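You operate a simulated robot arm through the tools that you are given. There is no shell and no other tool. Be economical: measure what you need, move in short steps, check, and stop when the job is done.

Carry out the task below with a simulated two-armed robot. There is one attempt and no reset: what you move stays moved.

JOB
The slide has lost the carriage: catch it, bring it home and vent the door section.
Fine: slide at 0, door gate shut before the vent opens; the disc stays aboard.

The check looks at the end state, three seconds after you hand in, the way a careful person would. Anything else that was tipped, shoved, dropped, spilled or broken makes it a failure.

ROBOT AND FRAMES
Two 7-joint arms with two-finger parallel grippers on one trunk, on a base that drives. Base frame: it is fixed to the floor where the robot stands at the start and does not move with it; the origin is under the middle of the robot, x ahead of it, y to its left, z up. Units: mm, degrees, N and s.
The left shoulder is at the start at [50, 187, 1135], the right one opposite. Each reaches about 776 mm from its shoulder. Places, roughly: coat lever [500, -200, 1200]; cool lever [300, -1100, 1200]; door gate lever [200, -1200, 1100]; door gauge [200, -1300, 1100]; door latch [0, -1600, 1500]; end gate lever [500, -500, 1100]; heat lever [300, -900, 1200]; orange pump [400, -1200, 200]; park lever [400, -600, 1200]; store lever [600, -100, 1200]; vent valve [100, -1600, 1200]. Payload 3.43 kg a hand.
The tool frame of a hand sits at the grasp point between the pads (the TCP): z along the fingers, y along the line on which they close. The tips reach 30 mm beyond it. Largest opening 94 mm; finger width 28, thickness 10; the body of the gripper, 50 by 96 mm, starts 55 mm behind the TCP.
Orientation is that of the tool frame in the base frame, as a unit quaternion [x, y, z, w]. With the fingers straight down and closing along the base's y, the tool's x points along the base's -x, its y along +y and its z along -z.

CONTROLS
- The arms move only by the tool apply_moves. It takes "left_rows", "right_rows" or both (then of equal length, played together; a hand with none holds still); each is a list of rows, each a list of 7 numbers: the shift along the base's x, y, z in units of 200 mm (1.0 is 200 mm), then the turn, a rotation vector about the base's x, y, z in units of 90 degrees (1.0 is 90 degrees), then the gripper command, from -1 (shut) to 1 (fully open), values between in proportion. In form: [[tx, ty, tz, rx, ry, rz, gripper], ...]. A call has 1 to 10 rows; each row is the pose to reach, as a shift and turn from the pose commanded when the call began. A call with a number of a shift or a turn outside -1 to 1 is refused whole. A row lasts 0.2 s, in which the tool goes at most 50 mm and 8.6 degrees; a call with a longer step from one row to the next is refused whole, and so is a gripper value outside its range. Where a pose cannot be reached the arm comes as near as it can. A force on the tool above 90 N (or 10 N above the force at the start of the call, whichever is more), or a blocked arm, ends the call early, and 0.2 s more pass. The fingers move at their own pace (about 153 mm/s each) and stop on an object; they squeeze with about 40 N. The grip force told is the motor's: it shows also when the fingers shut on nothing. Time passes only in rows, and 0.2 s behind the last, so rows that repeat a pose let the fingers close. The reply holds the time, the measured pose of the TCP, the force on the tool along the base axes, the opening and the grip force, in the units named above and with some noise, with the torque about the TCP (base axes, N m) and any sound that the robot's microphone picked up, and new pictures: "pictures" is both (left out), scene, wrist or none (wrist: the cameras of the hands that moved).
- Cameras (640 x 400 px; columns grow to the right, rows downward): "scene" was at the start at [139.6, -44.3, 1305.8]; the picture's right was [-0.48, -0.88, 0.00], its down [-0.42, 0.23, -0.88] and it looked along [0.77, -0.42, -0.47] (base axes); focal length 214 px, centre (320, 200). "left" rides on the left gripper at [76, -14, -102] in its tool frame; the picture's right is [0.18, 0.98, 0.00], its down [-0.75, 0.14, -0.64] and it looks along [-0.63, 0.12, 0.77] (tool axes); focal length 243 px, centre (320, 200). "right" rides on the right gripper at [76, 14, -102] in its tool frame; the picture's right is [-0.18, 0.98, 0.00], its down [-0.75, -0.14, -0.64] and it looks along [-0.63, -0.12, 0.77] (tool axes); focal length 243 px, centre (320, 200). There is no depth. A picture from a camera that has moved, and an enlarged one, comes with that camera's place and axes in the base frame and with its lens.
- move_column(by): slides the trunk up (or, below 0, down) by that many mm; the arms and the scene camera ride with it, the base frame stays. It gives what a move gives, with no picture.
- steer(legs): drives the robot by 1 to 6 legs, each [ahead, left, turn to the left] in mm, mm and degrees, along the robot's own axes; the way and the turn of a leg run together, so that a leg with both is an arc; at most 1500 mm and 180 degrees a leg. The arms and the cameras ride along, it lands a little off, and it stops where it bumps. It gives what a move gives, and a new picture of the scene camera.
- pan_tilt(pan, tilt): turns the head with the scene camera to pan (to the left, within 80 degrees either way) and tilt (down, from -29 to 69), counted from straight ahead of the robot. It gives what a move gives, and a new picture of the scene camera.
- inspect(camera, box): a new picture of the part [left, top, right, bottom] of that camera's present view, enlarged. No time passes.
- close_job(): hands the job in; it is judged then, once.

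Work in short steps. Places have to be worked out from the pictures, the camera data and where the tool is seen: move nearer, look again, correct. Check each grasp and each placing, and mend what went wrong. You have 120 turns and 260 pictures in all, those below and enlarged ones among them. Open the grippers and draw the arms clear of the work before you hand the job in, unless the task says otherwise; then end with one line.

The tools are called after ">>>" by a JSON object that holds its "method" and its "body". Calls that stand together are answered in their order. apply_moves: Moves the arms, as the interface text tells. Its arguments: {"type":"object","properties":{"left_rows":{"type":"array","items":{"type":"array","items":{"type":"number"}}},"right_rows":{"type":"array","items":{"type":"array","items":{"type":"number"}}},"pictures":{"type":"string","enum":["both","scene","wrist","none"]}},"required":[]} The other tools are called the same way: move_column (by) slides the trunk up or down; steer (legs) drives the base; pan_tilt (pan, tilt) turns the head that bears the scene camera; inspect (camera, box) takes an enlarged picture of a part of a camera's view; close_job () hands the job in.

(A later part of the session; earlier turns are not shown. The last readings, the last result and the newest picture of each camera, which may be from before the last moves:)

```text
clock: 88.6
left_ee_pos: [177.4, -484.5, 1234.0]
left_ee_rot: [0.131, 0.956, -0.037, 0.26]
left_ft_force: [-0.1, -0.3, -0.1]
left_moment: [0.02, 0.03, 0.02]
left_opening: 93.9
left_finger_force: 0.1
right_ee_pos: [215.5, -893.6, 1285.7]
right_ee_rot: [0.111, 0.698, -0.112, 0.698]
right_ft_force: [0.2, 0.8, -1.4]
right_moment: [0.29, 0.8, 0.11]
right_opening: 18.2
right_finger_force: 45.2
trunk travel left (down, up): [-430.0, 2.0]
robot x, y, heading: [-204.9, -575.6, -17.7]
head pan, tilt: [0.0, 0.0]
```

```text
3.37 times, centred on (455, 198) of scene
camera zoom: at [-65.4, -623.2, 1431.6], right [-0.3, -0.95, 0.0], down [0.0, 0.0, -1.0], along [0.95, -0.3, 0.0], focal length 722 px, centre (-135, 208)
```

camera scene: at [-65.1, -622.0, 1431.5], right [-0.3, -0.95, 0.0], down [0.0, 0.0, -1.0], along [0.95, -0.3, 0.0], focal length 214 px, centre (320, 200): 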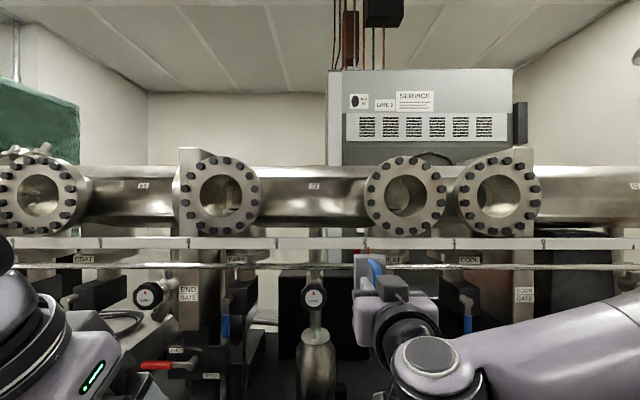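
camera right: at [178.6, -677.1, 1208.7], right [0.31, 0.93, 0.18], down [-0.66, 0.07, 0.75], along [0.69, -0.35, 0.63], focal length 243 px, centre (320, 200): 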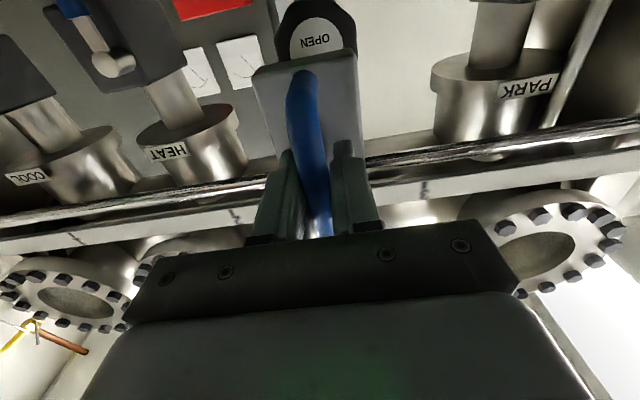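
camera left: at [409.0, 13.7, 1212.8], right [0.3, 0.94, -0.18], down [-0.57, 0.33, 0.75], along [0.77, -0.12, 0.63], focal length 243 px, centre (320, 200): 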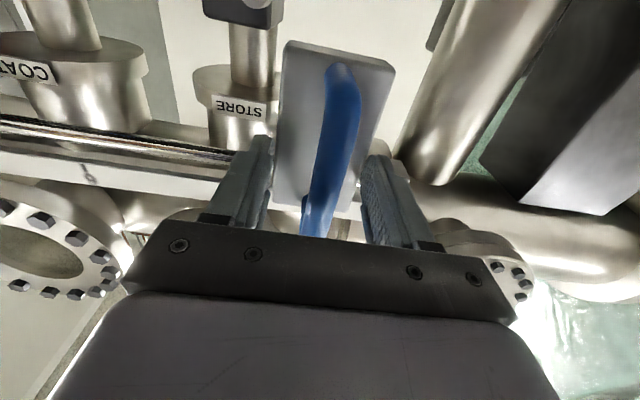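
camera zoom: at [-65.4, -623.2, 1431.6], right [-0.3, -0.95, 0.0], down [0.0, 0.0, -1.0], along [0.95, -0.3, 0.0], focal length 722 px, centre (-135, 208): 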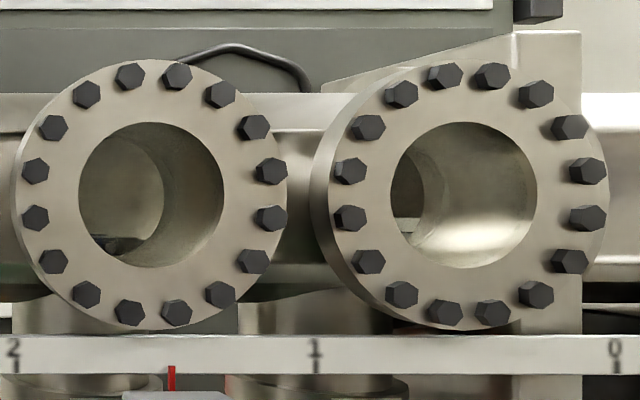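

>>> {"method": "inspect", "body": {"camera": "scene", "box": [380, 180, 430, 235]}}

>>> {"method": "inspect", "body": {"camera": "scene", "box": [465, 175, 525, 235]}}

```text
7.27 times, centred on (405, 208) of scene
camera zoom: at [-65.4, -623.2, 1431.6], right [-0.3, -0.95, 0.0], down [0.0, 0.0, -1.0], along [0.95, -0.3, 0.0], focal length 1560 px, centre (-298, 146)
```

zoom: 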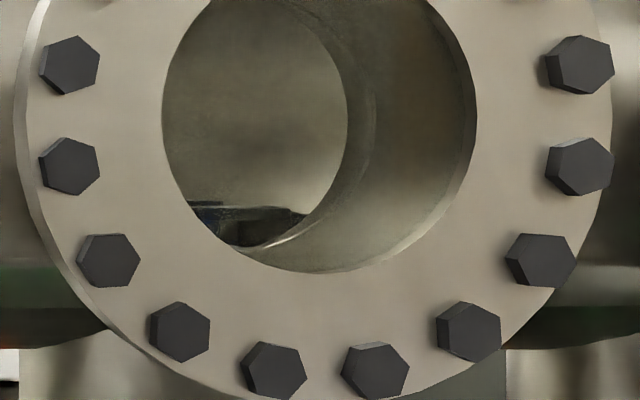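

```text
6.67 times, centred on (495, 205) of scene
camera zoom: at [-65.4, -623.2, 1431.6], right [-0.3, -0.95, 0.0], down [0.0, 0.0, -1.0], along [0.95, -0.3, 0.0], focal length 1430 px, centre (-847, 167)
```

zoom: 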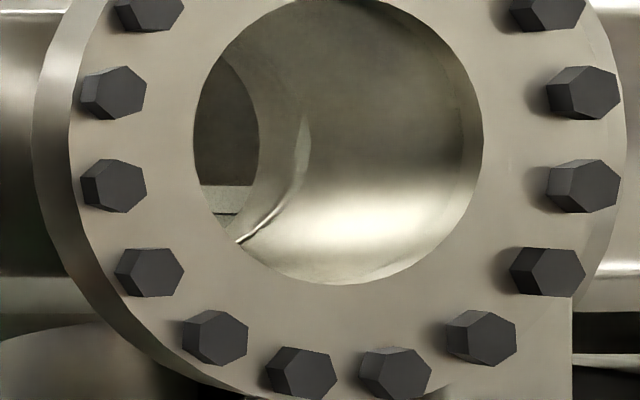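

The thick plate now appears near the COOL/gate end while a dark fork shows in HEAT, so I need a direct look. I'll release the handle, back off and drive right to see straight into both windows.

>>> {"method": "apply_moves", "body": {"right_rows": [[0, 0, 0, 0, 0, 0, 0.2], [0, 0, 0, 0, 0, 0, 0.2], [-0.1, 0.033, 0, 0, 0, 0, 0.2], [-0.25, 0.082, 0, 0, 0, 0, 1], [-0.43, 0.141, 0, 0, 0, 0, 1]], "pictures": "none"}}

>>> {"method": "steer", "body": {"legs": [[0, -200, -0.5]]}}

>>> {"method": "inspect", "body": {"camera": "scene", "box": [250, 140, 430, 250]}}

>>> {"method": "steer", "body": {"legs": [[0, -130, 0]]}}

>>> {"method": "inspect", "body": {"camera": "scene", "box": [250, 140, 430, 250]}}

```text
clock: 89.8
left_ee_pos: [177.9, -484.0, 1234.9]
left_ee_rot: [0.132, 0.956, -0.038, 0.26]
left_ft_force: [-0.1, -0.5, 0.2]
left_moment: [-0.03, -0.01, 0.01]
left_opening: 94.1
left_finger_force: 0.0
right_ee_pos: [146.4, -859.8, 1293.6]
right_ee_rot: [0.112, 0.698, -0.112, 0.698]
right_ft_force: [0.6, 0.8, 0.1]
right_moment: [0.01, 0.02, 0.01]
right_opening: 93.8
right_finger_force: 0.0
right hand out of reach, approached as far as the arm can: row 5
trunk travel left (down, up): [-430.0, 2.0]
robot x, y, heading: [-207.4, -574.5, -17.6]
head pan, tilt: [0.0, 0.0]
```

```text
clock: 91.4
left_ee_pos: [114.0, -682.0, 1235.0]
left_ee_rot: [0.134, 0.955, -0.037, 0.26]
left_ft_force: [-0.5, -0.2, -0.4]
left_moment: [0.0, -0.01, 0.01]
left_opening: 94.1
left_finger_force: 0.0
right_ee_pos: [81.6, -1059.8, 1294.5]
right_ee_rot: [0.115, 0.698, -0.115, 0.698]
right_ft_force: [0.4, -0.4, 0.7]
right_moment: [0.02, 0.03, -0.01]
right_opening: 94.2
right_finger_force: 0.0
trunk travel left (down, up): [-430.0, 2.0]
robot x, y, heading: [-267.5, -767.8, -18.6]
head pan, tilt: [0.0, 0.0]
camera scene: at [-129.0, -818.4, 1431.5], right [-0.31, -0.95, 0.0], down [0.0, 0.0, -1.0], along [0.95, -0.31, 0.0], focal length 214 px, centre (320, 200)
```

scene: 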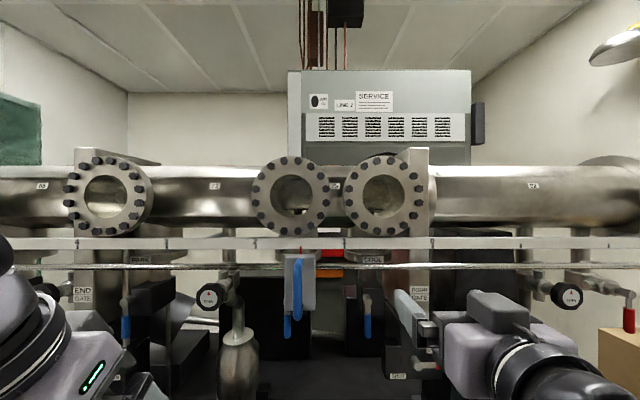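

```text
3.56 times, centred on (340, 195) of scene
camera zoom: at [-129.0, -818.4, 1431.5], right [-0.31, -0.95, 0.0], down [0.0, 0.0, -1.0], along [0.95, -0.31, 0.0], focal length 763 px, centre (249, 218)
```

zoom: 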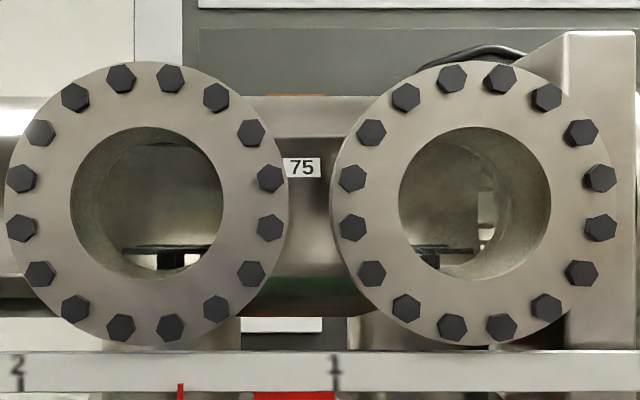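

```text
clock: 92.7
left_ee_pos: [73.8, -805.5, 1235.0]
left_ee_rot: [0.135, 0.955, -0.038, 0.26]
left_ft_force: [-0.3, 0.2, 0.0]
left_moment: [0.02, -0.01, 0.01]
left_opening: 94.1
left_finger_force: 0.0
right_ee_pos: [41.3, -1181.3, 1294.0]
right_ee_rot: [0.114, 0.697, -0.114, 0.699]
right_ft_force: [-1.1, -0.1, -0.4]
right_moment: [0.0, 0.0, -0.01]
right_opening: 93.9
right_finger_force: 0.1
trunk travel left (down, up): [-430.0, 2.0]
robot x, y, heading: [-311.5, -889.2, -18.3]
head pan, tilt: [0.0, 0.0]
camera scene: at [-169.5, -941.1, 1431.5], right [-0.31, -0.95, 0.0], down [0.0, 0.0, -1.0], along [0.95, -0.31, 0.0], focal length 214 px, centre (320, 200)
```

scene: 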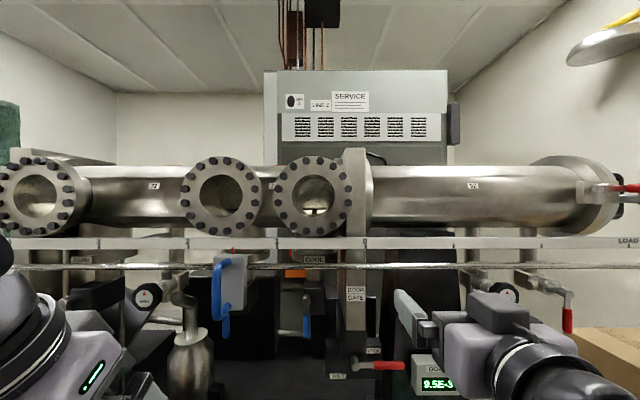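

```text
3.56 times, centred on (340, 195) of scene
camera zoom: at [-169.5, -941.1, 1431.5], right [-0.31, -0.95, 0.0], down [0.0, 0.0, -1.0], along [0.95, -0.31, 0.0], focal length 763 px, centre (249, 218)
```

zoom: 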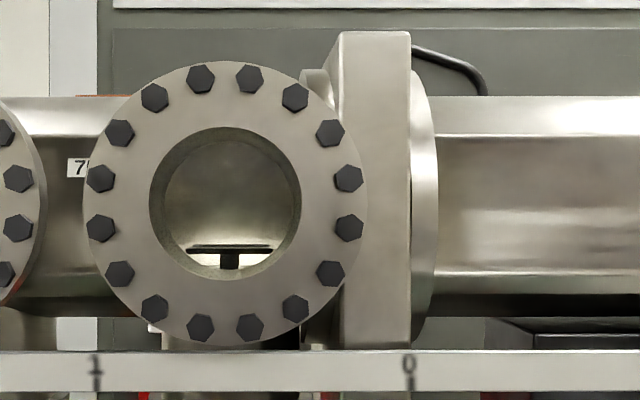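

Both seats look bare now, unlike before. I'll zoom the same COOL and HEAT views as earlier for a direct comparison.

>>> {"method": "inspect", "body": {"camera": "scene", "box": [285, 170, 345, 225]}}

>>> {"method": "inspect", "body": {"camera": "scene", "box": [195, 170, 255, 225]}}

>>> {"method": "inspect", "body": {"camera": "scene", "box": [0, 160, 90, 240]}}

```text
7.27 times, centred on (315, 198) of scene
camera zoom: at [-169.5, -941.1, 1431.5], right [-0.31, -0.95, 0.0], down [0.0, 0.0, -1.0], along [0.95, -0.31, 0.0], focal length 1560 px, centre (356, 218)
```

zoom: 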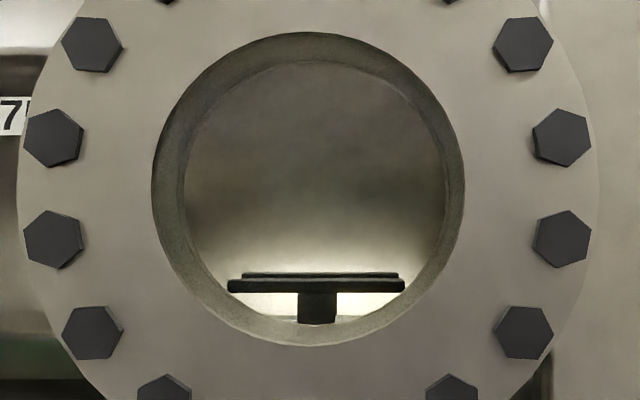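

```text
7.27 times, centred on (225, 198) of scene
camera zoom: at [-169.5, -941.1, 1431.5], right [-0.31, -0.95, 0.0], down [0.0, 0.0, -1.0], along [0.95, -0.31, 0.0], focal length 1560 px, centre (1011, 218)
```

zoom: 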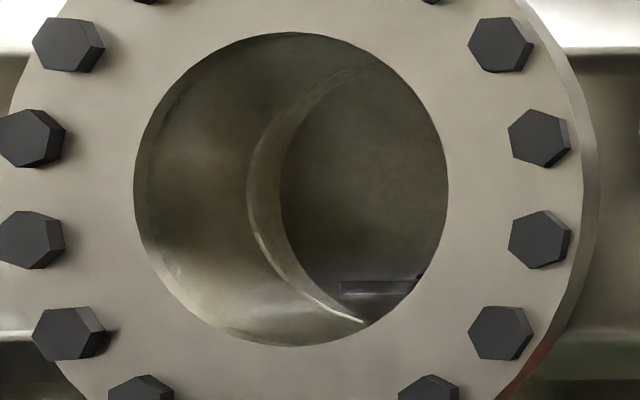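

```text
5.00 times, centred on (45, 200) of scene
camera zoom: at [-169.5, -941.1, 1431.5], right [-0.31, -0.95, 0.0], down [0.0, 0.0, -1.0], along [0.95, -0.31, 0.0], focal length 1072 px, centre (1695, 200)
```

zoom: 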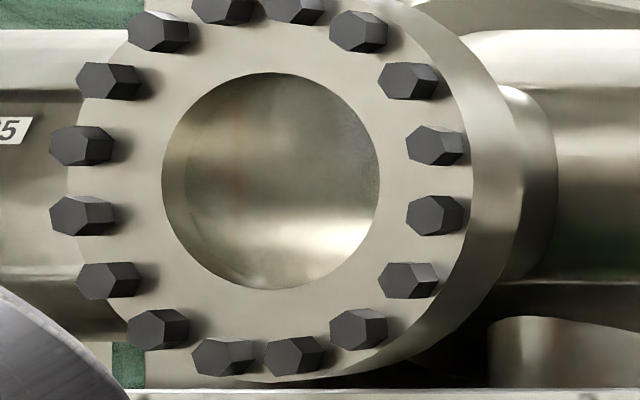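

Comparing the views, the carriage deck appears to move with the slide about 1.27 ticks ahead of it (at 0.2 with the slide at 1.49). That would put it in the door section with the slide at 0. I'll verify the coupling by nudging the slide back and watching COOL, so I'm returning to regrip.

>>> {"method": "steer", "body": {"legs": [[0, 110, 0]]}}

>>> {"method": "apply_moves", "body": {"right_rows": [[0.06, 0.18, 0, 0, 0, 0, 1], [0.12, 0.36, 0, 0, 0, 0, 1], [0.18, 0.54, 0, 0, 0, 0, 1], [0.24, 0.72, 0, 0, 0, 0, 1], [0.29, 0.88, 0, 0, 0, 0, 1], [0.29, 0.88, 0, 0, 0, 0, 1]], "pictures": "wrist"}}

```text
clock: 93.9
left_ee_pos: [109.5, -701.5, 1233.9]
left_ee_rot: [0.136, 0.955, -0.038, 0.26]
left_ft_force: [0.0, -0.2, 0.3]
left_moment: [-0.03, -0.02, -0.03]
left_opening: 94.2
left_finger_force: 0.2
right_ee_pos: [75.4, -1078.5, 1294.4]
right_ee_rot: [0.113, 0.697, -0.115, 0.698]
right_ft_force: [0.1, 0.5, 0.7]
right_moment: [0.0, 0.0, -0.02]
right_opening: 94.0
right_finger_force: 0.0
trunk travel left (down, up): [-430.0, 2.0]
robot x, y, heading: [-280.0, -789.2, -18.2]
head pan, tilt: [0.0, 0.0]
camera scene: at [-134.9, -836.9, 1431.5], right [-0.32, -0.95, 0.0], down [0.0, 0.0, -1.0], along [0.95, -0.32, 0.0], focal length 214 px, centre (320, 200)
```

scene: 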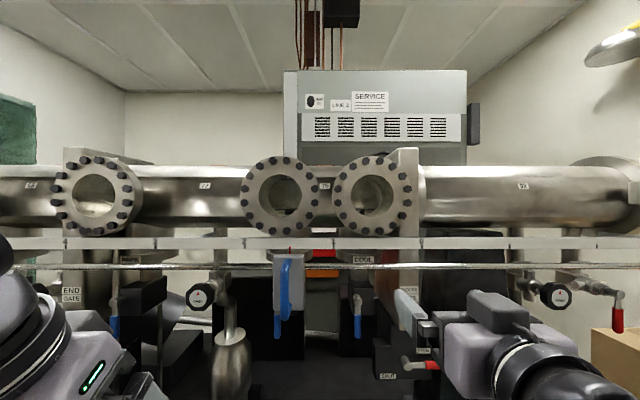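

```text
clock: 95.3
left_ee_pos: [109.6, -702.9, 1233.8]
left_ee_rot: [0.137, 0.955, -0.039, 0.26]
left_ft_force: [0.4, -0.4, -0.7]
left_moment: [0.02, 0.01, -0.05]
left_opening: 94.1
left_finger_force: 0.0
right_ee_pos: [131.7, -902.8, 1294.5]
right_ee_rot: [0.117, 0.697, -0.117, 0.698]
right_ft_force: [0.3, 0.2, -0.2]
right_moment: [0.0, -0.03, 0.01]
right_opening: 94.3
right_finger_force: 0.1
trunk travel left (down, up): [-430.0, 2.0]
robot x, y, heading: [-279.9, -787.0, -18.6]
head pan, tilt: [0.0, 0.0]
camera right: at [39.2, -856.4, 1217.5], right [0.32, 0.93, 0.18], down [-0.65, 0.07, 0.75], along [0.69, -0.36, 0.63], focal length 243 px, centre (320, 200)
```

right: 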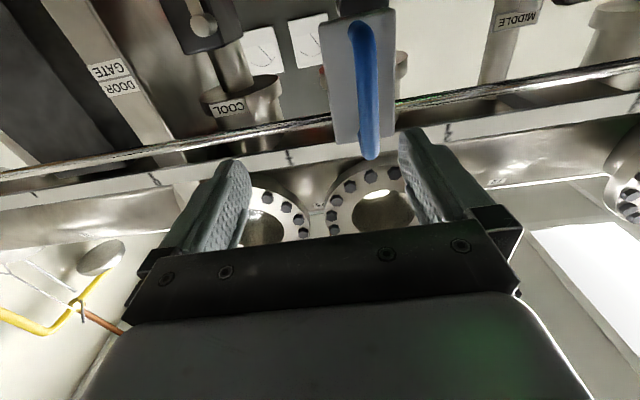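

The bar's known grip point is (215.5, −893.6, 1286). I'll shift left 35 mm, advance 75 mm and grip.

>>> {"method": "apply_moves", "body": {"right_rows": [[0.027, 0.083, -0.03, 0, 0, 0, 0], [0.055, 0.166, -0.04, 0, 0, 0, 0], [0.16, 0.132, -0.04, 0, 0, 0, 0], [0.26, 0.1, -0.04, 0, 0, 0, 0], [0.34, 0.073, -0.04, 0, 0, 0, 0], [0.412, 0.049, -0.04, 0, 0, 0, 0], [0.412, 0.049, -0.04, 0, 0, 0, -1], [0.412, 0.049, -0.04, 0, 0, 0, -1], [0.412, 0.049, -0.04, 0, 0, 0, -1]], "pictures": "wrist"}}

```text
clock: 97.3
left_ee_pos: [108.9, -702.2, 1235.2]
left_ee_rot: [0.136, 0.955, -0.039, 0.26]
left_ft_force: [0.3, 0.0, 0.1]
left_moment: [0.01, 0.01, 0.02]
left_opening: 93.9
left_finger_force: 0.0
right_ee_pos: [216.5, -892.1, 1284.4]
right_ee_rot: [0.116, 0.697, -0.117, 0.698]
right_ft_force: [2.5, -0.3, 3.2]
right_moment: [0.08, 0.17, 0.03]
right_opening: 18.5
right_finger_force: 45.5
trunk travel left (down, up): [-430.0, 2.0]
robot x, y, heading: [-282.8, -788.9, -18.2]
head pan, tilt: [0.0, 0.0]
camera right: at [124.4, -846.6, 1208.2], right [0.32, 0.93, 0.18], down [-0.65, 0.07, 0.75], along [0.69, -0.36, 0.63], focal length 243 px, centre (320, 200)
```

right: 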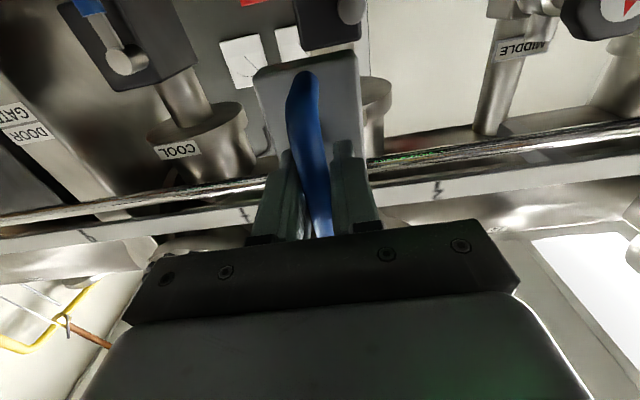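

Gripped. I'll nudge the slide left 58 mm slowly and look for the deck returning in COOL.

>>> {"method": "apply_moves", "body": {"right_rows": [[0.015, 0.046, 0, 0, 0, 0, -1], [0.03, 0.092, 0, 0, 0, 0, -1], [0.046, 0.138, 0, 0, 0, 0, -1], [0.061, 0.184, 0, 0, 0, 0, -1], [0.076, 0.23, 0, 0, 0, 0, -1], [0.091, 0.275, 0, 0, 0, 0, -1]], "pictures": "none"}}

>>> {"method": "inspect", "body": {"camera": "scene", "box": [240, 140, 420, 250]}}

>>> {"method": "inspect", "body": {"camera": "scene", "box": [340, 170, 400, 225]}}

```text
clock: 98.7
left_ee_pos: [111.9, -700.1, 1232.8]
left_ee_rot: [0.134, 0.955, -0.037, 0.26]
left_ft_force: [7.1, 22.8, 0.7]
left_moment: [-1.21, 0.46, -0.77]
left_opening: 80.5
left_finger_force: 0.0
right_ee_pos: [233.8, -839.0, 1285.2]
right_ee_rot: [0.115, 0.699, -0.117, 0.696]
right_ft_force: [1.4, -1.4, -7.5]
right_moment: [0.02, -0.75, -0.16]
right_opening: 18.1
right_finger_force: 45.0
trunk travel left (down, up): [-430.0, 2.0]
robot x, y, heading: [-276.6, -789.2, -18.5]
head pan, tilt: [0.0, 0.0]
```

```text
3.56 times, centred on (330, 195) of scene
camera zoom: at [-134.3, -837.9, 1431.3], right [-0.32, -0.95, 0.0], down [0.0, 0.0, -1.0], along [0.95, -0.32, 0.0], focal length 763 px, centre (284, 218)
```

zoom: 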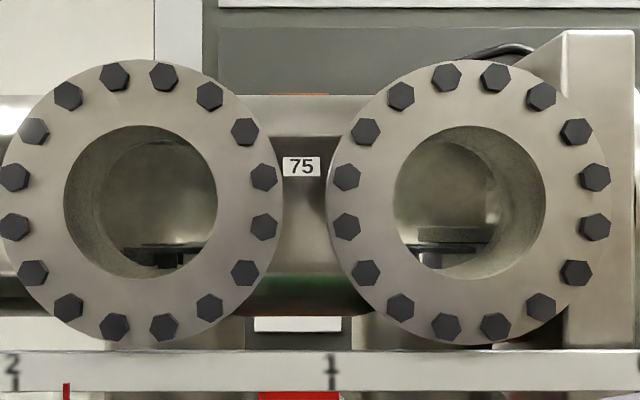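

```text
7.27 times, centred on (370, 198) of scene
camera zoom: at [-134.3, -837.9, 1431.3], right [-0.32, -0.95, 0.0], down [0.0, 0.0, -1.0], along [0.95, -0.32, 0.0], focal length 1560 px, centre (-44, 218)
```

zoom: 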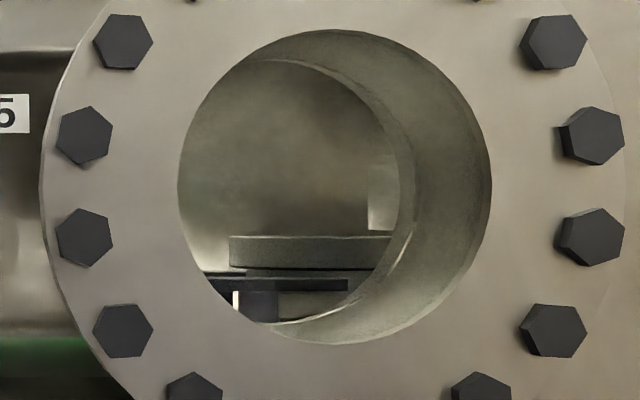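

The deck is back in COOL, so the carriage is caught and follows both ways. The hands just brushed, and moving right clears that. I'll take the slide toward 0 slowly.

>>> {"method": "apply_moves", "body": {"right_rows": [[-0.016, -0.047, 0, 0, 0, 0, -1], [-0.031, -0.095, 0, 0, 0, 0, -1], [-0.047, -0.142, 0, 0, 0, 0, -1], [-0.063, -0.19, 0, 0, 0, 0, -1], [-0.079, -0.237, 0, 0, 0, 0, -1], [-0.094, -0.285, 0, 0, 0, 0, -1], [-0.11, -0.332, 0, 0, 0, 0, -1], [-0.126, -0.38, 0, 0, 0, 0, -1], [-0.141, -0.427, 0, 0, 0, 0, -1], [-0.157, -0.475, 0, 0, 0, 0, -1]], "pictures": "none"}}

>>> {"method": "apply_moves", "body": {"right_rows": [[-0.016, -0.047, 0, 0, 0, 0, -1], [-0.031, -0.095, 0, 0, 0, 0, -1], [-0.047, -0.142, 0, 0, 0, 0, -1], [-0.063, -0.19, 0, 0, 0, 0, -1], [-0.079, -0.237, 0, 0, 0, 0, -1], [-0.094, -0.285, 0, 0, 0, 0, -1], [-0.11, -0.332, 0, 0, 0, 0, -1], [-0.126, -0.38, 0, 0, 0, 0, -1], [-0.141, -0.427, 0, 0, 0, 0, -1], [-0.157, -0.475, 0, 0, 0, 0, -1]], "pictures": "scene"}}

```text
clock: 100.9
left_ee_pos: [109.2, -702.7, 1232.8]
left_ee_rot: [0.136, 0.955, -0.039, 0.26]
left_ft_force: [0.0, -0.2, -0.1]
left_moment: [0.0, 0.0, -0.01]
left_opening: 93.9
left_finger_force: 0.1
right_ee_pos: [202.4, -932.8, 1285.2]
right_ee_rot: [0.114, 0.698, -0.115, 0.697]
right_ft_force: [-0.2, 0.0, -10.6]
right_moment: [0.22, 0.51, 0.19]
right_opening: 18.2
right_finger_force: 44.8
trunk travel left (down, up): [-430.0, 2.0]
robot x, y, heading: [-280.6, -791.4, -18.4]
head pan, tilt: [0.0, 0.0]
```

```text
clock: 103.1
left_ee_pos: [110.8, -702.2, 1234.4]
left_ee_rot: [0.136, 0.955, -0.039, 0.26]
left_ft_force: [0.0, -0.7, 0.1]
left_moment: [-0.03, 0.02, 0.02]
left_opening: 93.9
left_finger_force: 0.1
right_ee_pos: [171.9, -1030.0, 1286.1]
right_ee_rot: [0.115, 0.698, -0.116, 0.697]
right_ft_force: [-1.5, 0.7, -12.3]
right_moment: [0.13, 0.2, 0.23]
right_opening: 18.0
right_finger_force: 44.8
trunk travel left (down, up): [-430.0, 2.0]
robot x, y, heading: [-276.7, -789.7, -18.4]
head pan, tilt: [0.0, 0.0]
camera scene: at [-134.4, -838.6, 1431.4], right [-0.32, -0.95, 0.0], down [0.0, 0.0, -1.0], along [0.95, -0.32, 0.0], focal length 214 px, centre (320, 200)
```

scene: 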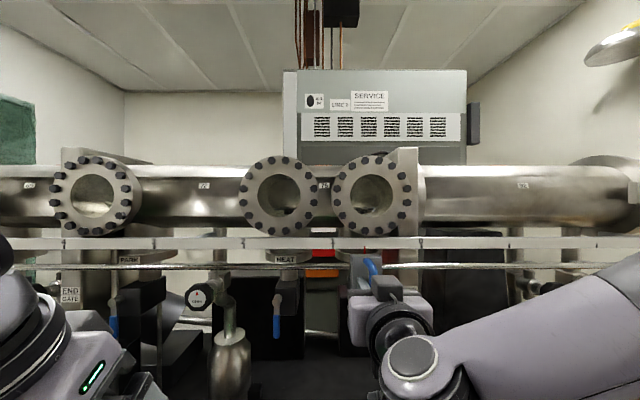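

About 105 mm remain. I'll move 88 mm, then zoom for the fine setting.

>>> {"method": "apply_moves", "body": {"right_rows": [[-0.014, -0.042, 0, 0, 0, 0, -1], [-0.028, -0.084, 0, 0, 0, 0, -1], [-0.042, -0.125, 0, 0, 0, 0, -1], [-0.055, -0.167, 0, 0, 0, 0, -1], [-0.069, -0.209, 0, 0, 0, 0, -1], [-0.083, -0.251, 0, 0, 0, 0, -1], [-0.097, -0.292, 0, 0, 0, 0, -1], [-0.111, -0.334, 0, 0, 0, 0, -1], [-0.125, -0.376, 0, 0, 0, 0, -1], [-0.138, -0.418, 0, 0, 0, 0, -1]], "pictures": "none"}}

>>> {"method": "inspect", "body": {"camera": "scene", "box": [390, 225, 450, 265]}}

```text
clock: 105.3
left_ee_pos: [111.9, -703.5, 1234.0]
left_ee_rot: [0.136, 0.955, -0.038, 0.26]
left_ft_force: [-0.4, 0.4, 0.0]
left_moment: [-0.03, 0.0, 0.0]
left_opening: 94.4
left_finger_force: 0.1
right_ee_pos: [143.7, -1113.6, 1284.0]
right_ee_rot: [0.116, 0.697, -0.116, 0.697]
right_ft_force: [11.2, -5.5, -6.0]
right_moment: [-0.28, -0.77, 0.11]
right_opening: 18.0
right_finger_force: 45.2
trunk travel left (down, up): [-430.0, 2.0]
robot x, y, heading: [-279.7, -787.5, -18.4]
head pan, tilt: [0.0, 0.0]
```

```text
10.00 times, centred on (420, 245) of scene
camera zoom: at [-132.8, -839.1, 1431.1], right [-0.32, -0.95, 0.0], down [0.0, 0.0, -1.0], along [0.95, -0.32, 0.0], focal length 2145 px, centre (-680, -250)
```

zoom: 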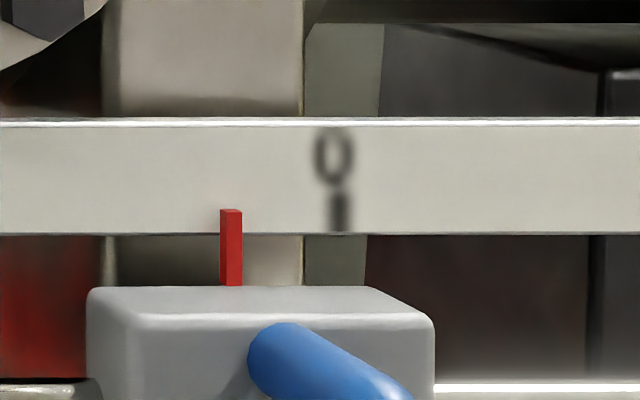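

The pointer is about 21 mm short. I'll move 20 mm, then check.

>>> {"method": "apply_moves", "body": {"right_rows": [[-0.008, -0.024, 0, 0, 0, 0, -1], [-0.016, -0.047, 0, 0, 0, 0, -1], [-0.024, -0.071, 0, 0, 0, 0, -1], [-0.031, -0.095, 0, 0, 0, 0, -1], [-0.031, -0.095, 0, 0, 0, 0, -1]], "pictures": "none"}}

>>> {"method": "inspect", "body": {"camera": "scene", "box": [390, 225, 450, 265]}}

>>> {"method": "inspect", "body": {"camera": "right", "box": [200, 40, 440, 240]}}

```text
clock: 106.5
left_ee_pos: [109.5, -703.7, 1233.8]
left_ee_rot: [0.136, 0.955, -0.038, 0.26]
left_ft_force: [0.3, 0.0, 0.4]
left_moment: [0.02, -0.01, 0.01]
left_opening: 94.2
left_finger_force: 0.1
right_ee_pos: [138.3, -1133.5, 1285.6]
right_ee_rot: [0.118, 0.698, -0.117, 0.696]
right_ft_force: [8.4, -7.1, -1.8]
right_moment: [-0.03, 0.21, -0.05]
right_opening: 18.0
right_finger_force: 44.5
trunk travel left (down, up): [-430.0, 2.0]
robot x, y, heading: [-280.4, -789.1, -18.6]
head pan, tilt: [0.0, 0.0]
```

```text
10.00 times, centred on (420, 245) of scene
camera zoom: at [-133.5, -839.4, 1431.2], right [-0.32, -0.95, 0.0], down [0.0, 0.0, -1.0], along [0.95, -0.32, 0.0], focal length 2145 px, centre (-680, -250)
```

zoom: 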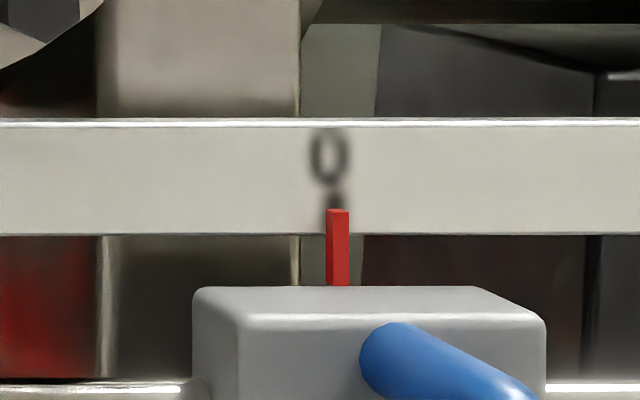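

```text
2.00 times, centred on (320, 140) of right
camera zoom: at [46.1, -1086.4, 1208.6], right [0.32, 0.93, 0.18], down [-0.65, 0.08, 0.75], along [0.69, -0.36, 0.63], focal length 485 px, centre (320, 320)
```

zoom: 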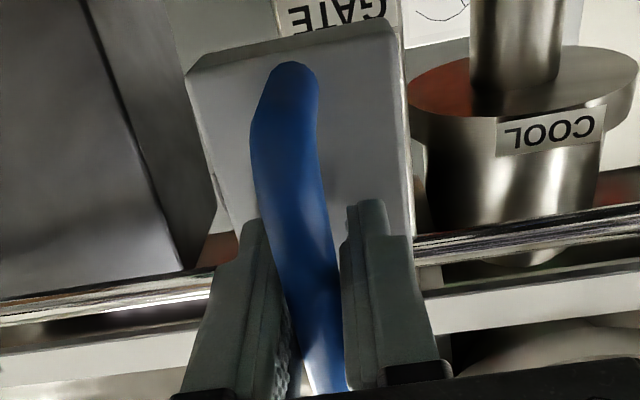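

The pointer is on 0 to within about 1–2 mm. I'll release, back off, and drive right to check it straight on and see the gate lever.

>>> {"method": "apply_moves", "body": {"right_rows": [[0, 0, 0, 0, 0, 0, 0.2], [0, 0, 0, 0, 0, 0, 0.2], [-0.1, 0.033, 0, 0, 0, 0, 0.2], [-0.25, 0.082, 0, 0, 0, 0, 1], [-0.43, 0.141, 0, 0, 0, 0, 1], [-0.6, 0.1, 0, 0, 0, 0, 1]], "pictures": "none"}}

>>> {"method": "steer", "body": {"legs": [[0, -180, 0]]}}

>>> {"method": "inspect", "body": {"camera": "scene", "box": [290, 225, 350, 265]}}

>>> {"method": "pan_tilt", "body": {"pan": 0, "tilt": 30}}

```text
clock: 107.9
left_ee_pos: [109.0, -702.7, 1234.1]
left_ee_rot: [0.136, 0.955, -0.038, 0.26]
left_ft_force: [0.5, -0.8, 1.2]
left_moment: [0.02, -0.04, -0.04]
left_opening: 93.9
left_finger_force: 0.1
right_ee_pos: [67.4, -1109.4, 1310.1]
right_ee_rot: [0.116, 0.697, -0.117, 0.698]
right_ft_force: [-0.6, 0.2, 0.3]
right_moment: [0.0, 0.03, 0.0]
right_opening: 94.2
right_finger_force: 0.2
right hand out of reach, approached as far as the arm can: row 5, 6
trunk travel left (down, up): [-430.0, 2.0]
robot x, y, heading: [-279.5, -787.7, -18.4]
head pan, tilt: [0.0, 0.0]
```

```text
clock: 109.4
left_ee_pos: [53.5, -869.4, 1234.6]
left_ee_rot: [0.135, 0.955, -0.038, 0.26]
left_ft_force: [0.1, -0.5, 0.2]
left_moment: [0.01, 0.02, 0.04]
left_opening: 94.0
left_finger_force: 0.1
right_ee_pos: [13.5, -1275.8, 1309.1]
right_ee_rot: [0.115, 0.697, -0.117, 0.698]
right_ft_force: [-0.2, 0.5, 0.4]
right_moment: [0.02, -0.03, 0.04]
right_opening: 94.2
right_finger_force: 0.1
trunk travel left (down, up): [-430.0, 2.0]
robot x, y, heading: [-331.6, -958.1, -18.5]
head pan, tilt: [0.0, 0.0]
camera scene: at [-190.9, -1005.1, 1431.5], right [-0.31, -0.95, 0.0], down [0.0, 0.0, -1.0], along [0.95, -0.31, 0.0], focal length 214 px, centre (320, 200)
```

scene: 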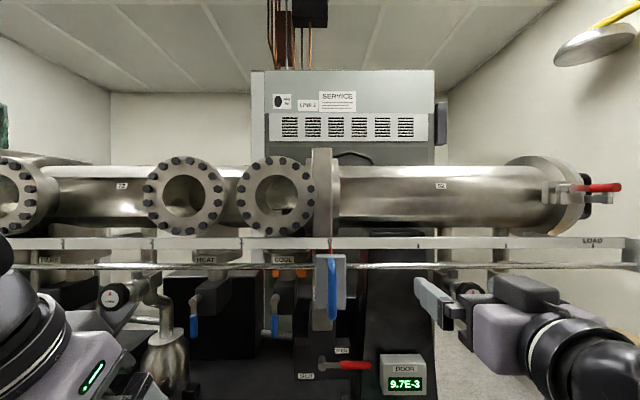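

```text
10.00 times, centred on (320, 245) of scene
camera zoom: at [-190.9, -1005.1, 1431.5], right [-0.31, -0.95, 0.0], down [0.0, 0.0, -1.0], along [0.95, -0.31, 0.0], focal length 2145 px, centre (320, -250)
```

zoom: 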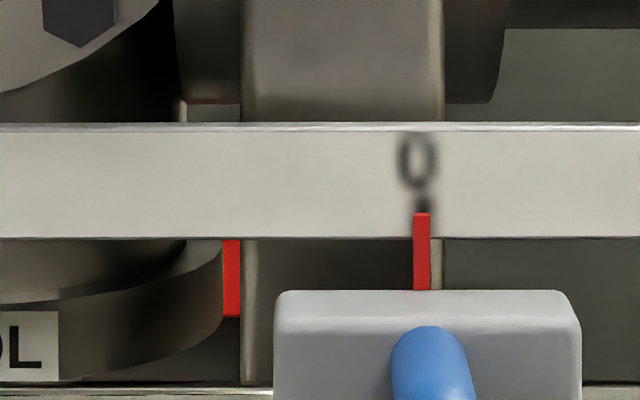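

```text
clock: 110.3
left_ee_pos: [53.0, -867.4, 1233.8]
left_ee_rot: [0.136, 0.955, -0.039, 0.26]
left_ft_force: [0.9, 0.2, 1.2]
left_moment: [0.02, 0.02, -0.01]
left_opening: 94.2
left_finger_force: 0.0
right_ee_pos: [13.3, -1275.4, 1308.4]
right_ee_rot: [0.115, 0.697, -0.116, 0.698]
right_ft_force: [0.1, -0.8, 0.1]
right_moment: [-0.01, -0.02, -0.02]
right_opening: 94.2
right_finger_force: 0.1
trunk travel left (down, up): [-430.0, 2.0]
robot x, y, heading: [-333.4, -960.8, -18.3]
head pan, tilt: [0.0, 30.0]
camera scene: at [-190.2, -1004.5, 1383.2], right [-0.31, -0.95, 0.0], down [-0.47, 0.16, -0.87], along [0.82, -0.27, -0.5], focal length 214 px, centre (320, 200)
```

scene: 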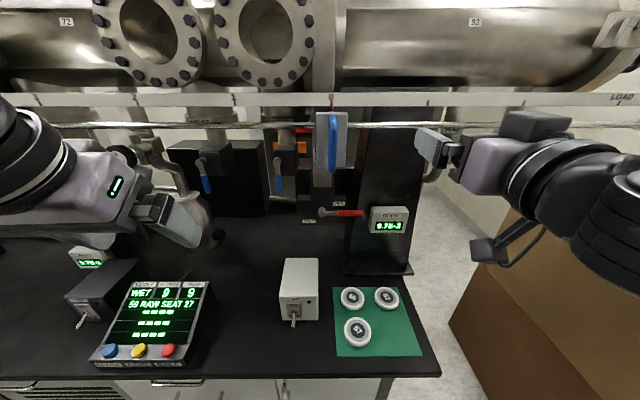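

The slide reads exactly 0 straight on. The gate lever pivot triangulates to about (228, −1149, 1091), with its handle extending about 99 mm right. I'll look closely at it and lower the right hand, fingers closed, in front of it.

>>> {"method": "inspect", "body": {"camera": "scene", "box": [280, 180, 420, 260]}}

>>> {"method": "apply_moves", "body": {"right_rows": [[0, 0, -0.2, 0, 0, 0, -1], [0, 0, -0.4, 0, 0, 0, -1], [0, 0, -0.6, 0, 0, 0, -1], [0, 0, -0.78, 0, 0, 0, -1], [0.06, 0.18, -0.78, 0, 0, 0, -1], [0.12, 0.36, -0.78, 0, 0, 0, -1], [0.18, 0.55, -0.78, 0, 0, 0, -1], [0.2, 0.61, -0.78, 0, 0, 0, -1]], "pictures": "both"}}

```text
4.57 times, centred on (350, 220) of scene
camera zoom: at [-190.2, -1004.5, 1383.2], right [-0.31, -0.95, 0.0], down [-0.47, 0.16, -0.87], along [0.82, -0.27, -0.5], focal length 980 px, centre (183, 109)
```

zoom: 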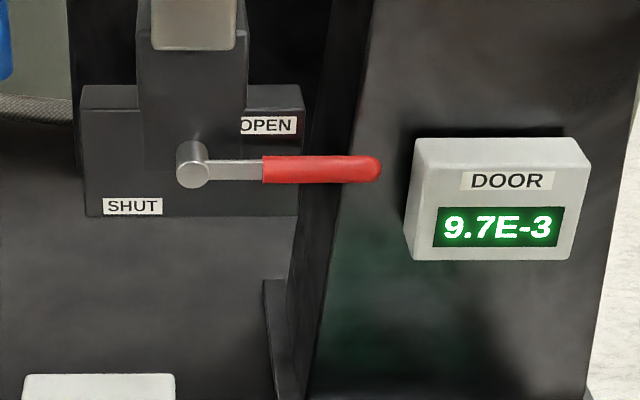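

```text
clock: 112.1
left_ee_pos: [53.3, -868.5, 1234.4]
left_ee_rot: [0.135, 0.955, -0.038, 0.26]
left_ft_force: [0.6, -0.3, 0.4]
left_moment: [-0.03, -0.02, 0.03]
left_opening: 94.0
left_finger_force: 0.0
right_ee_pos: [53.0, -1152.0, 1151.8]
right_ee_rot: [0.115, 0.697, -0.116, 0.698]
right_ft_force: [0.3, -0.2, -0.3]
right_moment: [0.01, -0.03, 0.01]
right_opening: 0.1
right_finger_force: 33.0
right hand out of reach, approached as far as the arm can: row 1, 2, 3, 4
trunk travel left (down, up): [-430.0, 2.0]
robot x, y, heading: [-335.8, -958.8, -18.4]
head pan, tilt: [0.0, 30.0]
camera scene: at [-190.2, -1004.3, 1383.1], right [-0.32, -0.95, 0.0], down [-0.47, 0.16, -0.87], along [0.82, -0.27, -0.5], focal length 214 px, centre (320, 200)
camera right: at [-38.0, -1106.4, 1076.4], right [0.32, 0.93, 0.18], down [-0.65, 0.07, 0.75], along [0.69, -0.36, 0.63], focal length 243 px, centre (320, 200)
```

scene: 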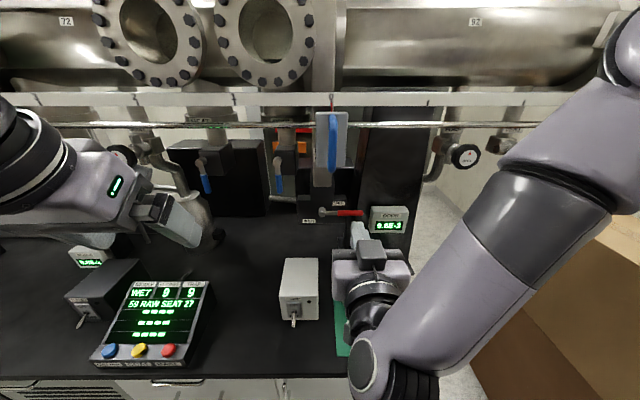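
right: 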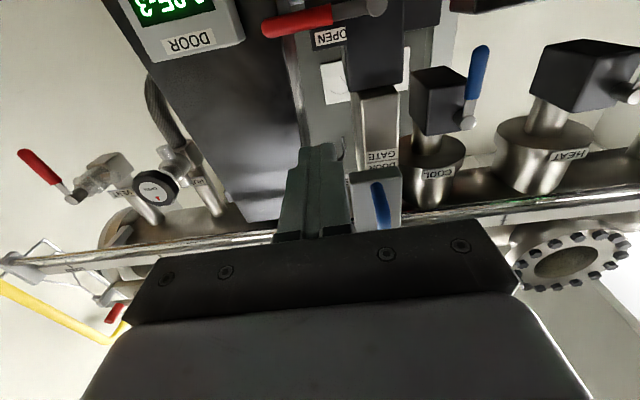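

Wrist and scene views agree on the pivot at (228, −1149, 1092) and the handle tip about 97 mm right. I'll advance above the handle, well under the slide, then press down along its arc.

>>> {"method": "apply_moves", "body": {"right_rows": [[0.02, 0.062, 0, 0, 0, 0, -1], [0.2, 0.0, 0, 0, 0, 0, -1], [0.38, -0.06, 0, 0, 0, 0, -1], [0.57, -0.122, 0, 0, 0, 0, -1], [0.76, -0.185, 0, 0, 0, 0, -1], [0.76, -0.185, 0, 0, 0, 0, -1]], "pictures": "both"}}

```text
clock: 113.5
left_ee_pos: [53.6, -867.1, 1234.4]
left_ee_rot: [0.136, 0.955, -0.039, 0.26]
left_ft_force: [0.2, 0.6, 0.6]
left_moment: [-0.03, -0.01, -0.01]
left_opening: 94.4
left_finger_force: 0.1
right_ee_pos: [208.7, -1189.6, 1153.3]
right_ee_rot: [0.115, 0.697, -0.116, 0.698]
right_ft_force: [-0.2, 0.0, -1.0]
right_moment: [0.02, 0.0, 0.01]
right_opening: 0.0
right_finger_force: 33.3
trunk travel left (down, up): [-430.0, 2.0]
robot x, y, heading: [-333.3, -957.9, -18.3]
head pan, tilt: [0.0, 30.0]
camera scene: at [-190.4, -1004.2, 1383.2], right [-0.31, -0.95, 0.0], down [-0.47, 0.16, -0.87], along [0.82, -0.27, -0.5], focal length 214 px, centre (320, 200)
camera right: at [116.6, -1143.8, 1076.2], right [0.32, 0.93, 0.18], down [-0.65, 0.07, 0.75], along [0.69, -0.36, 0.63], focal length 243 px, centre (320, 200)
```

scene: 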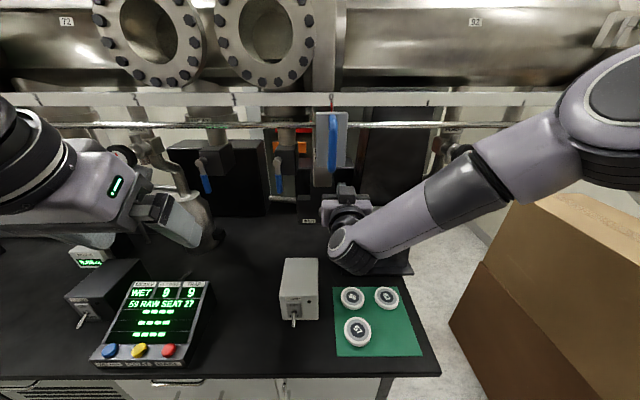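
right: 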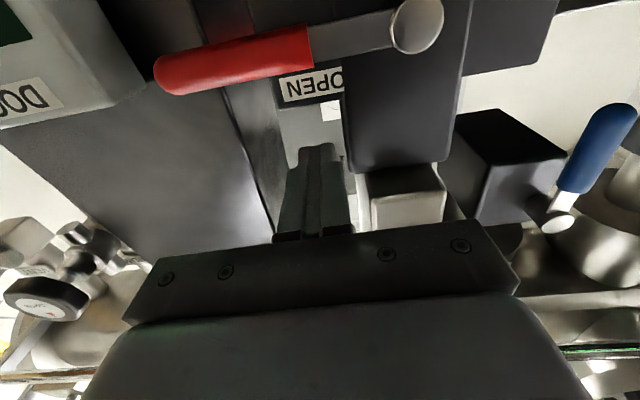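

The finger sits 45 mm right of and 62 mm above the pivot, at the right depth. I'll press the handle down along its arc.

>>> {"method": "apply_moves", "body": {"right_rows": [[0, 0, -0.11, 0, 0, 0, -1], [0, 0, -0.18, 0, 0, 0, -1], [-0.007, -0.021, -0.255, 0, 0, 0, -1], [-0.009, -0.026, -0.32, 0, 0, 0, -1], [-0.006, -0.017, -0.385, 0, 0, 0, -1], [0.004, 0.012, -0.445, 0, 0, 0, -1], [0.017, 0.05, -0.495, 0, 0, 0, -1], [0.034, 0.102, -0.535, 0, 0, 0, -1], [0.045, 0.135, -0.55, 0, 0, 0, -1], [0.045, 0.135, -0.55, 0, 0, 0, -1]], "pictures": "both"}}

```text
clock: 115.7
left_ee_pos: [52.2, -872.3, 1236.0]
left_ee_rot: [0.137, 0.955, -0.038, 0.262]
left_ft_force: [0.6, -0.8, -0.3]
left_moment: [0.0, 0.0, -0.01]
left_opening: 93.6
left_finger_force: 0.1
right_ee_pos: [213.8, -1168.7, 1044.3]
right_ee_rot: [0.116, 0.696, -0.121, 0.698]
right_ft_force: [-10.3, -29.5, 11.0]
right_moment: [-2.0, 2.18, 3.56]
right_opening: 0.1
right_finger_force: 32.8
trunk travel left (down, up): [-430.0, 2.0]
robot x, y, heading: [-333.3, -957.7, -18.6]
head pan, tilt: [0.0, 30.0]
camera scene: at [-192.5, -1007.8, 1383.4], right [-0.32, -0.95, 0.0], down [-0.47, 0.16, -0.87], along [0.82, -0.27, -0.5], focal length 214 px, centre (320, 200)
camera right: at [122.2, -1122.1, 967.1], right [0.32, 0.93, 0.18], down [-0.65, 0.08, 0.75], along [0.68, -0.36, 0.64], focal length 243 px, centre (320, 200)
```

scene: 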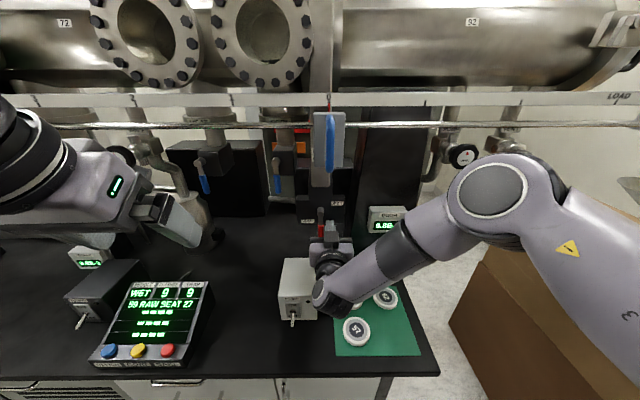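
right: 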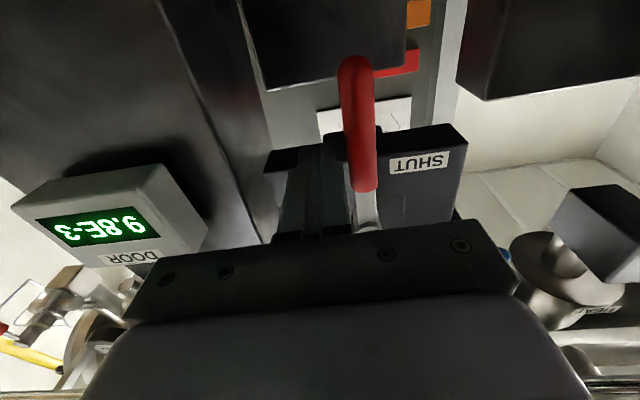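

The handle now hangs straight down beside SHUT, against its stop with about 30 N. I'll back the finger off to the right, retreat, and check it.

>>> {"method": "apply_moves", "body": {"right_rows": [[-0.05, -0.15, 0, 0, 0, 0, -1], [-0.08, -0.25, 0.02, 0, 0, 0, -1], [-0.28, -0.18, 0.02, 0, 0, 0, -1], [-0.48, -0.12, 0.02, 0, 0, 0, -1], [-0.67, -0.06, 0.02, 0, 0, 0, -1], [-0.75, -0.08, 0.12, 0, 0, 0, -1]], "pictures": "scene"}}

>>> {"method": "inspect", "body": {"camera": "scene", "box": [270, 90, 430, 250]}}

>>> {"method": "inspect", "body": {"camera": "right", "box": [150, 0, 500, 220]}}

```text
clock: 117.1
left_ee_pos: [52.7, -869.1, 1234.2]
left_ee_rot: [0.136, 0.955, -0.038, 0.261]
left_ft_force: [-0.6, 0.3, -0.1]
left_moment: [0.0, 0.01, 0.01]
left_opening: 93.9
left_finger_force: 0.0
right_ee_pos: [62.7, -1180.2, 1068.6]
right_ee_rot: [0.115, 0.697, -0.116, 0.698]
right_ft_force: [-0.7, 0.7, -0.2]
right_moment: [0.01, 0.0, 0.01]
right_opening: 0.1
right_finger_force: 33.3
right hand out of reach, approached as far as the arm can: row 1, 2, 3, 4
trunk travel left (down, up): [-430.0, 2.0]
robot x, y, heading: [-333.5, -955.5, -18.4]
head pan, tilt: [0.0, 30.0]
camera scene: at [-190.5, -1004.6, 1383.1], right [-0.31, -0.95, 0.0], down [-0.47, 0.16, -0.87], along [0.82, -0.27, -0.5], focal length 214 px, centre (320, 200)
```

scene: 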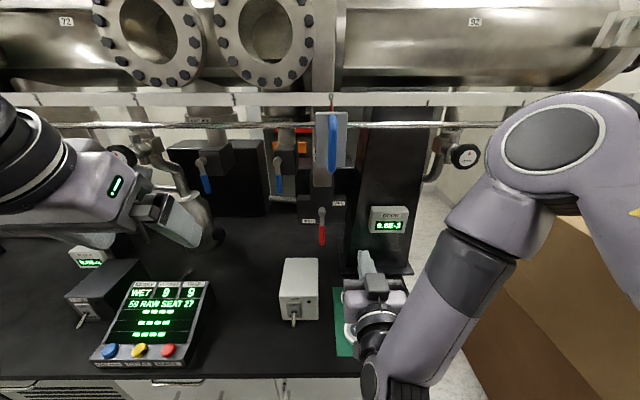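

```text
2.50 times, centred on (350, 170) of scene
camera zoom: at [-190.5, -1004.6, 1383.1], right [-0.31, -0.95, 0.0], down [-0.47, 0.16, -0.87], along [0.82, -0.27, -0.5], focal length 536 px, centre (245, 275)
```

zoom: 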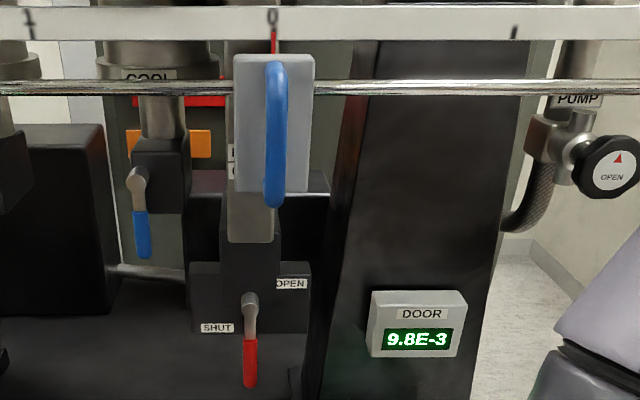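

```text
1.82 times, centred on (325, 110) of right
camera zoom: at [-27.8, -1133.8, 992.0], right [0.32, 0.93, 0.18], down [-0.65, 0.07, 0.75], along [0.69, -0.36, 0.63], focal length 441 px, centre (311, 364)
```

zoom: 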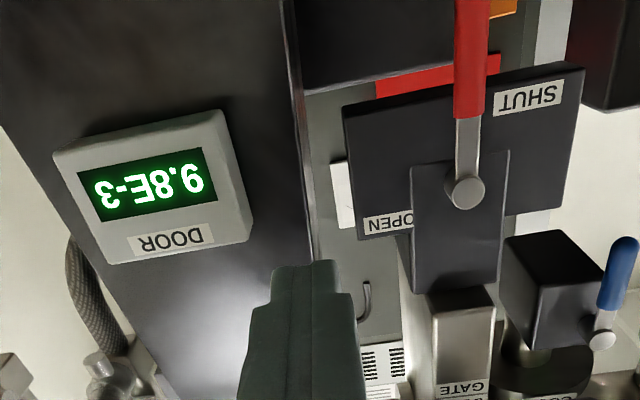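

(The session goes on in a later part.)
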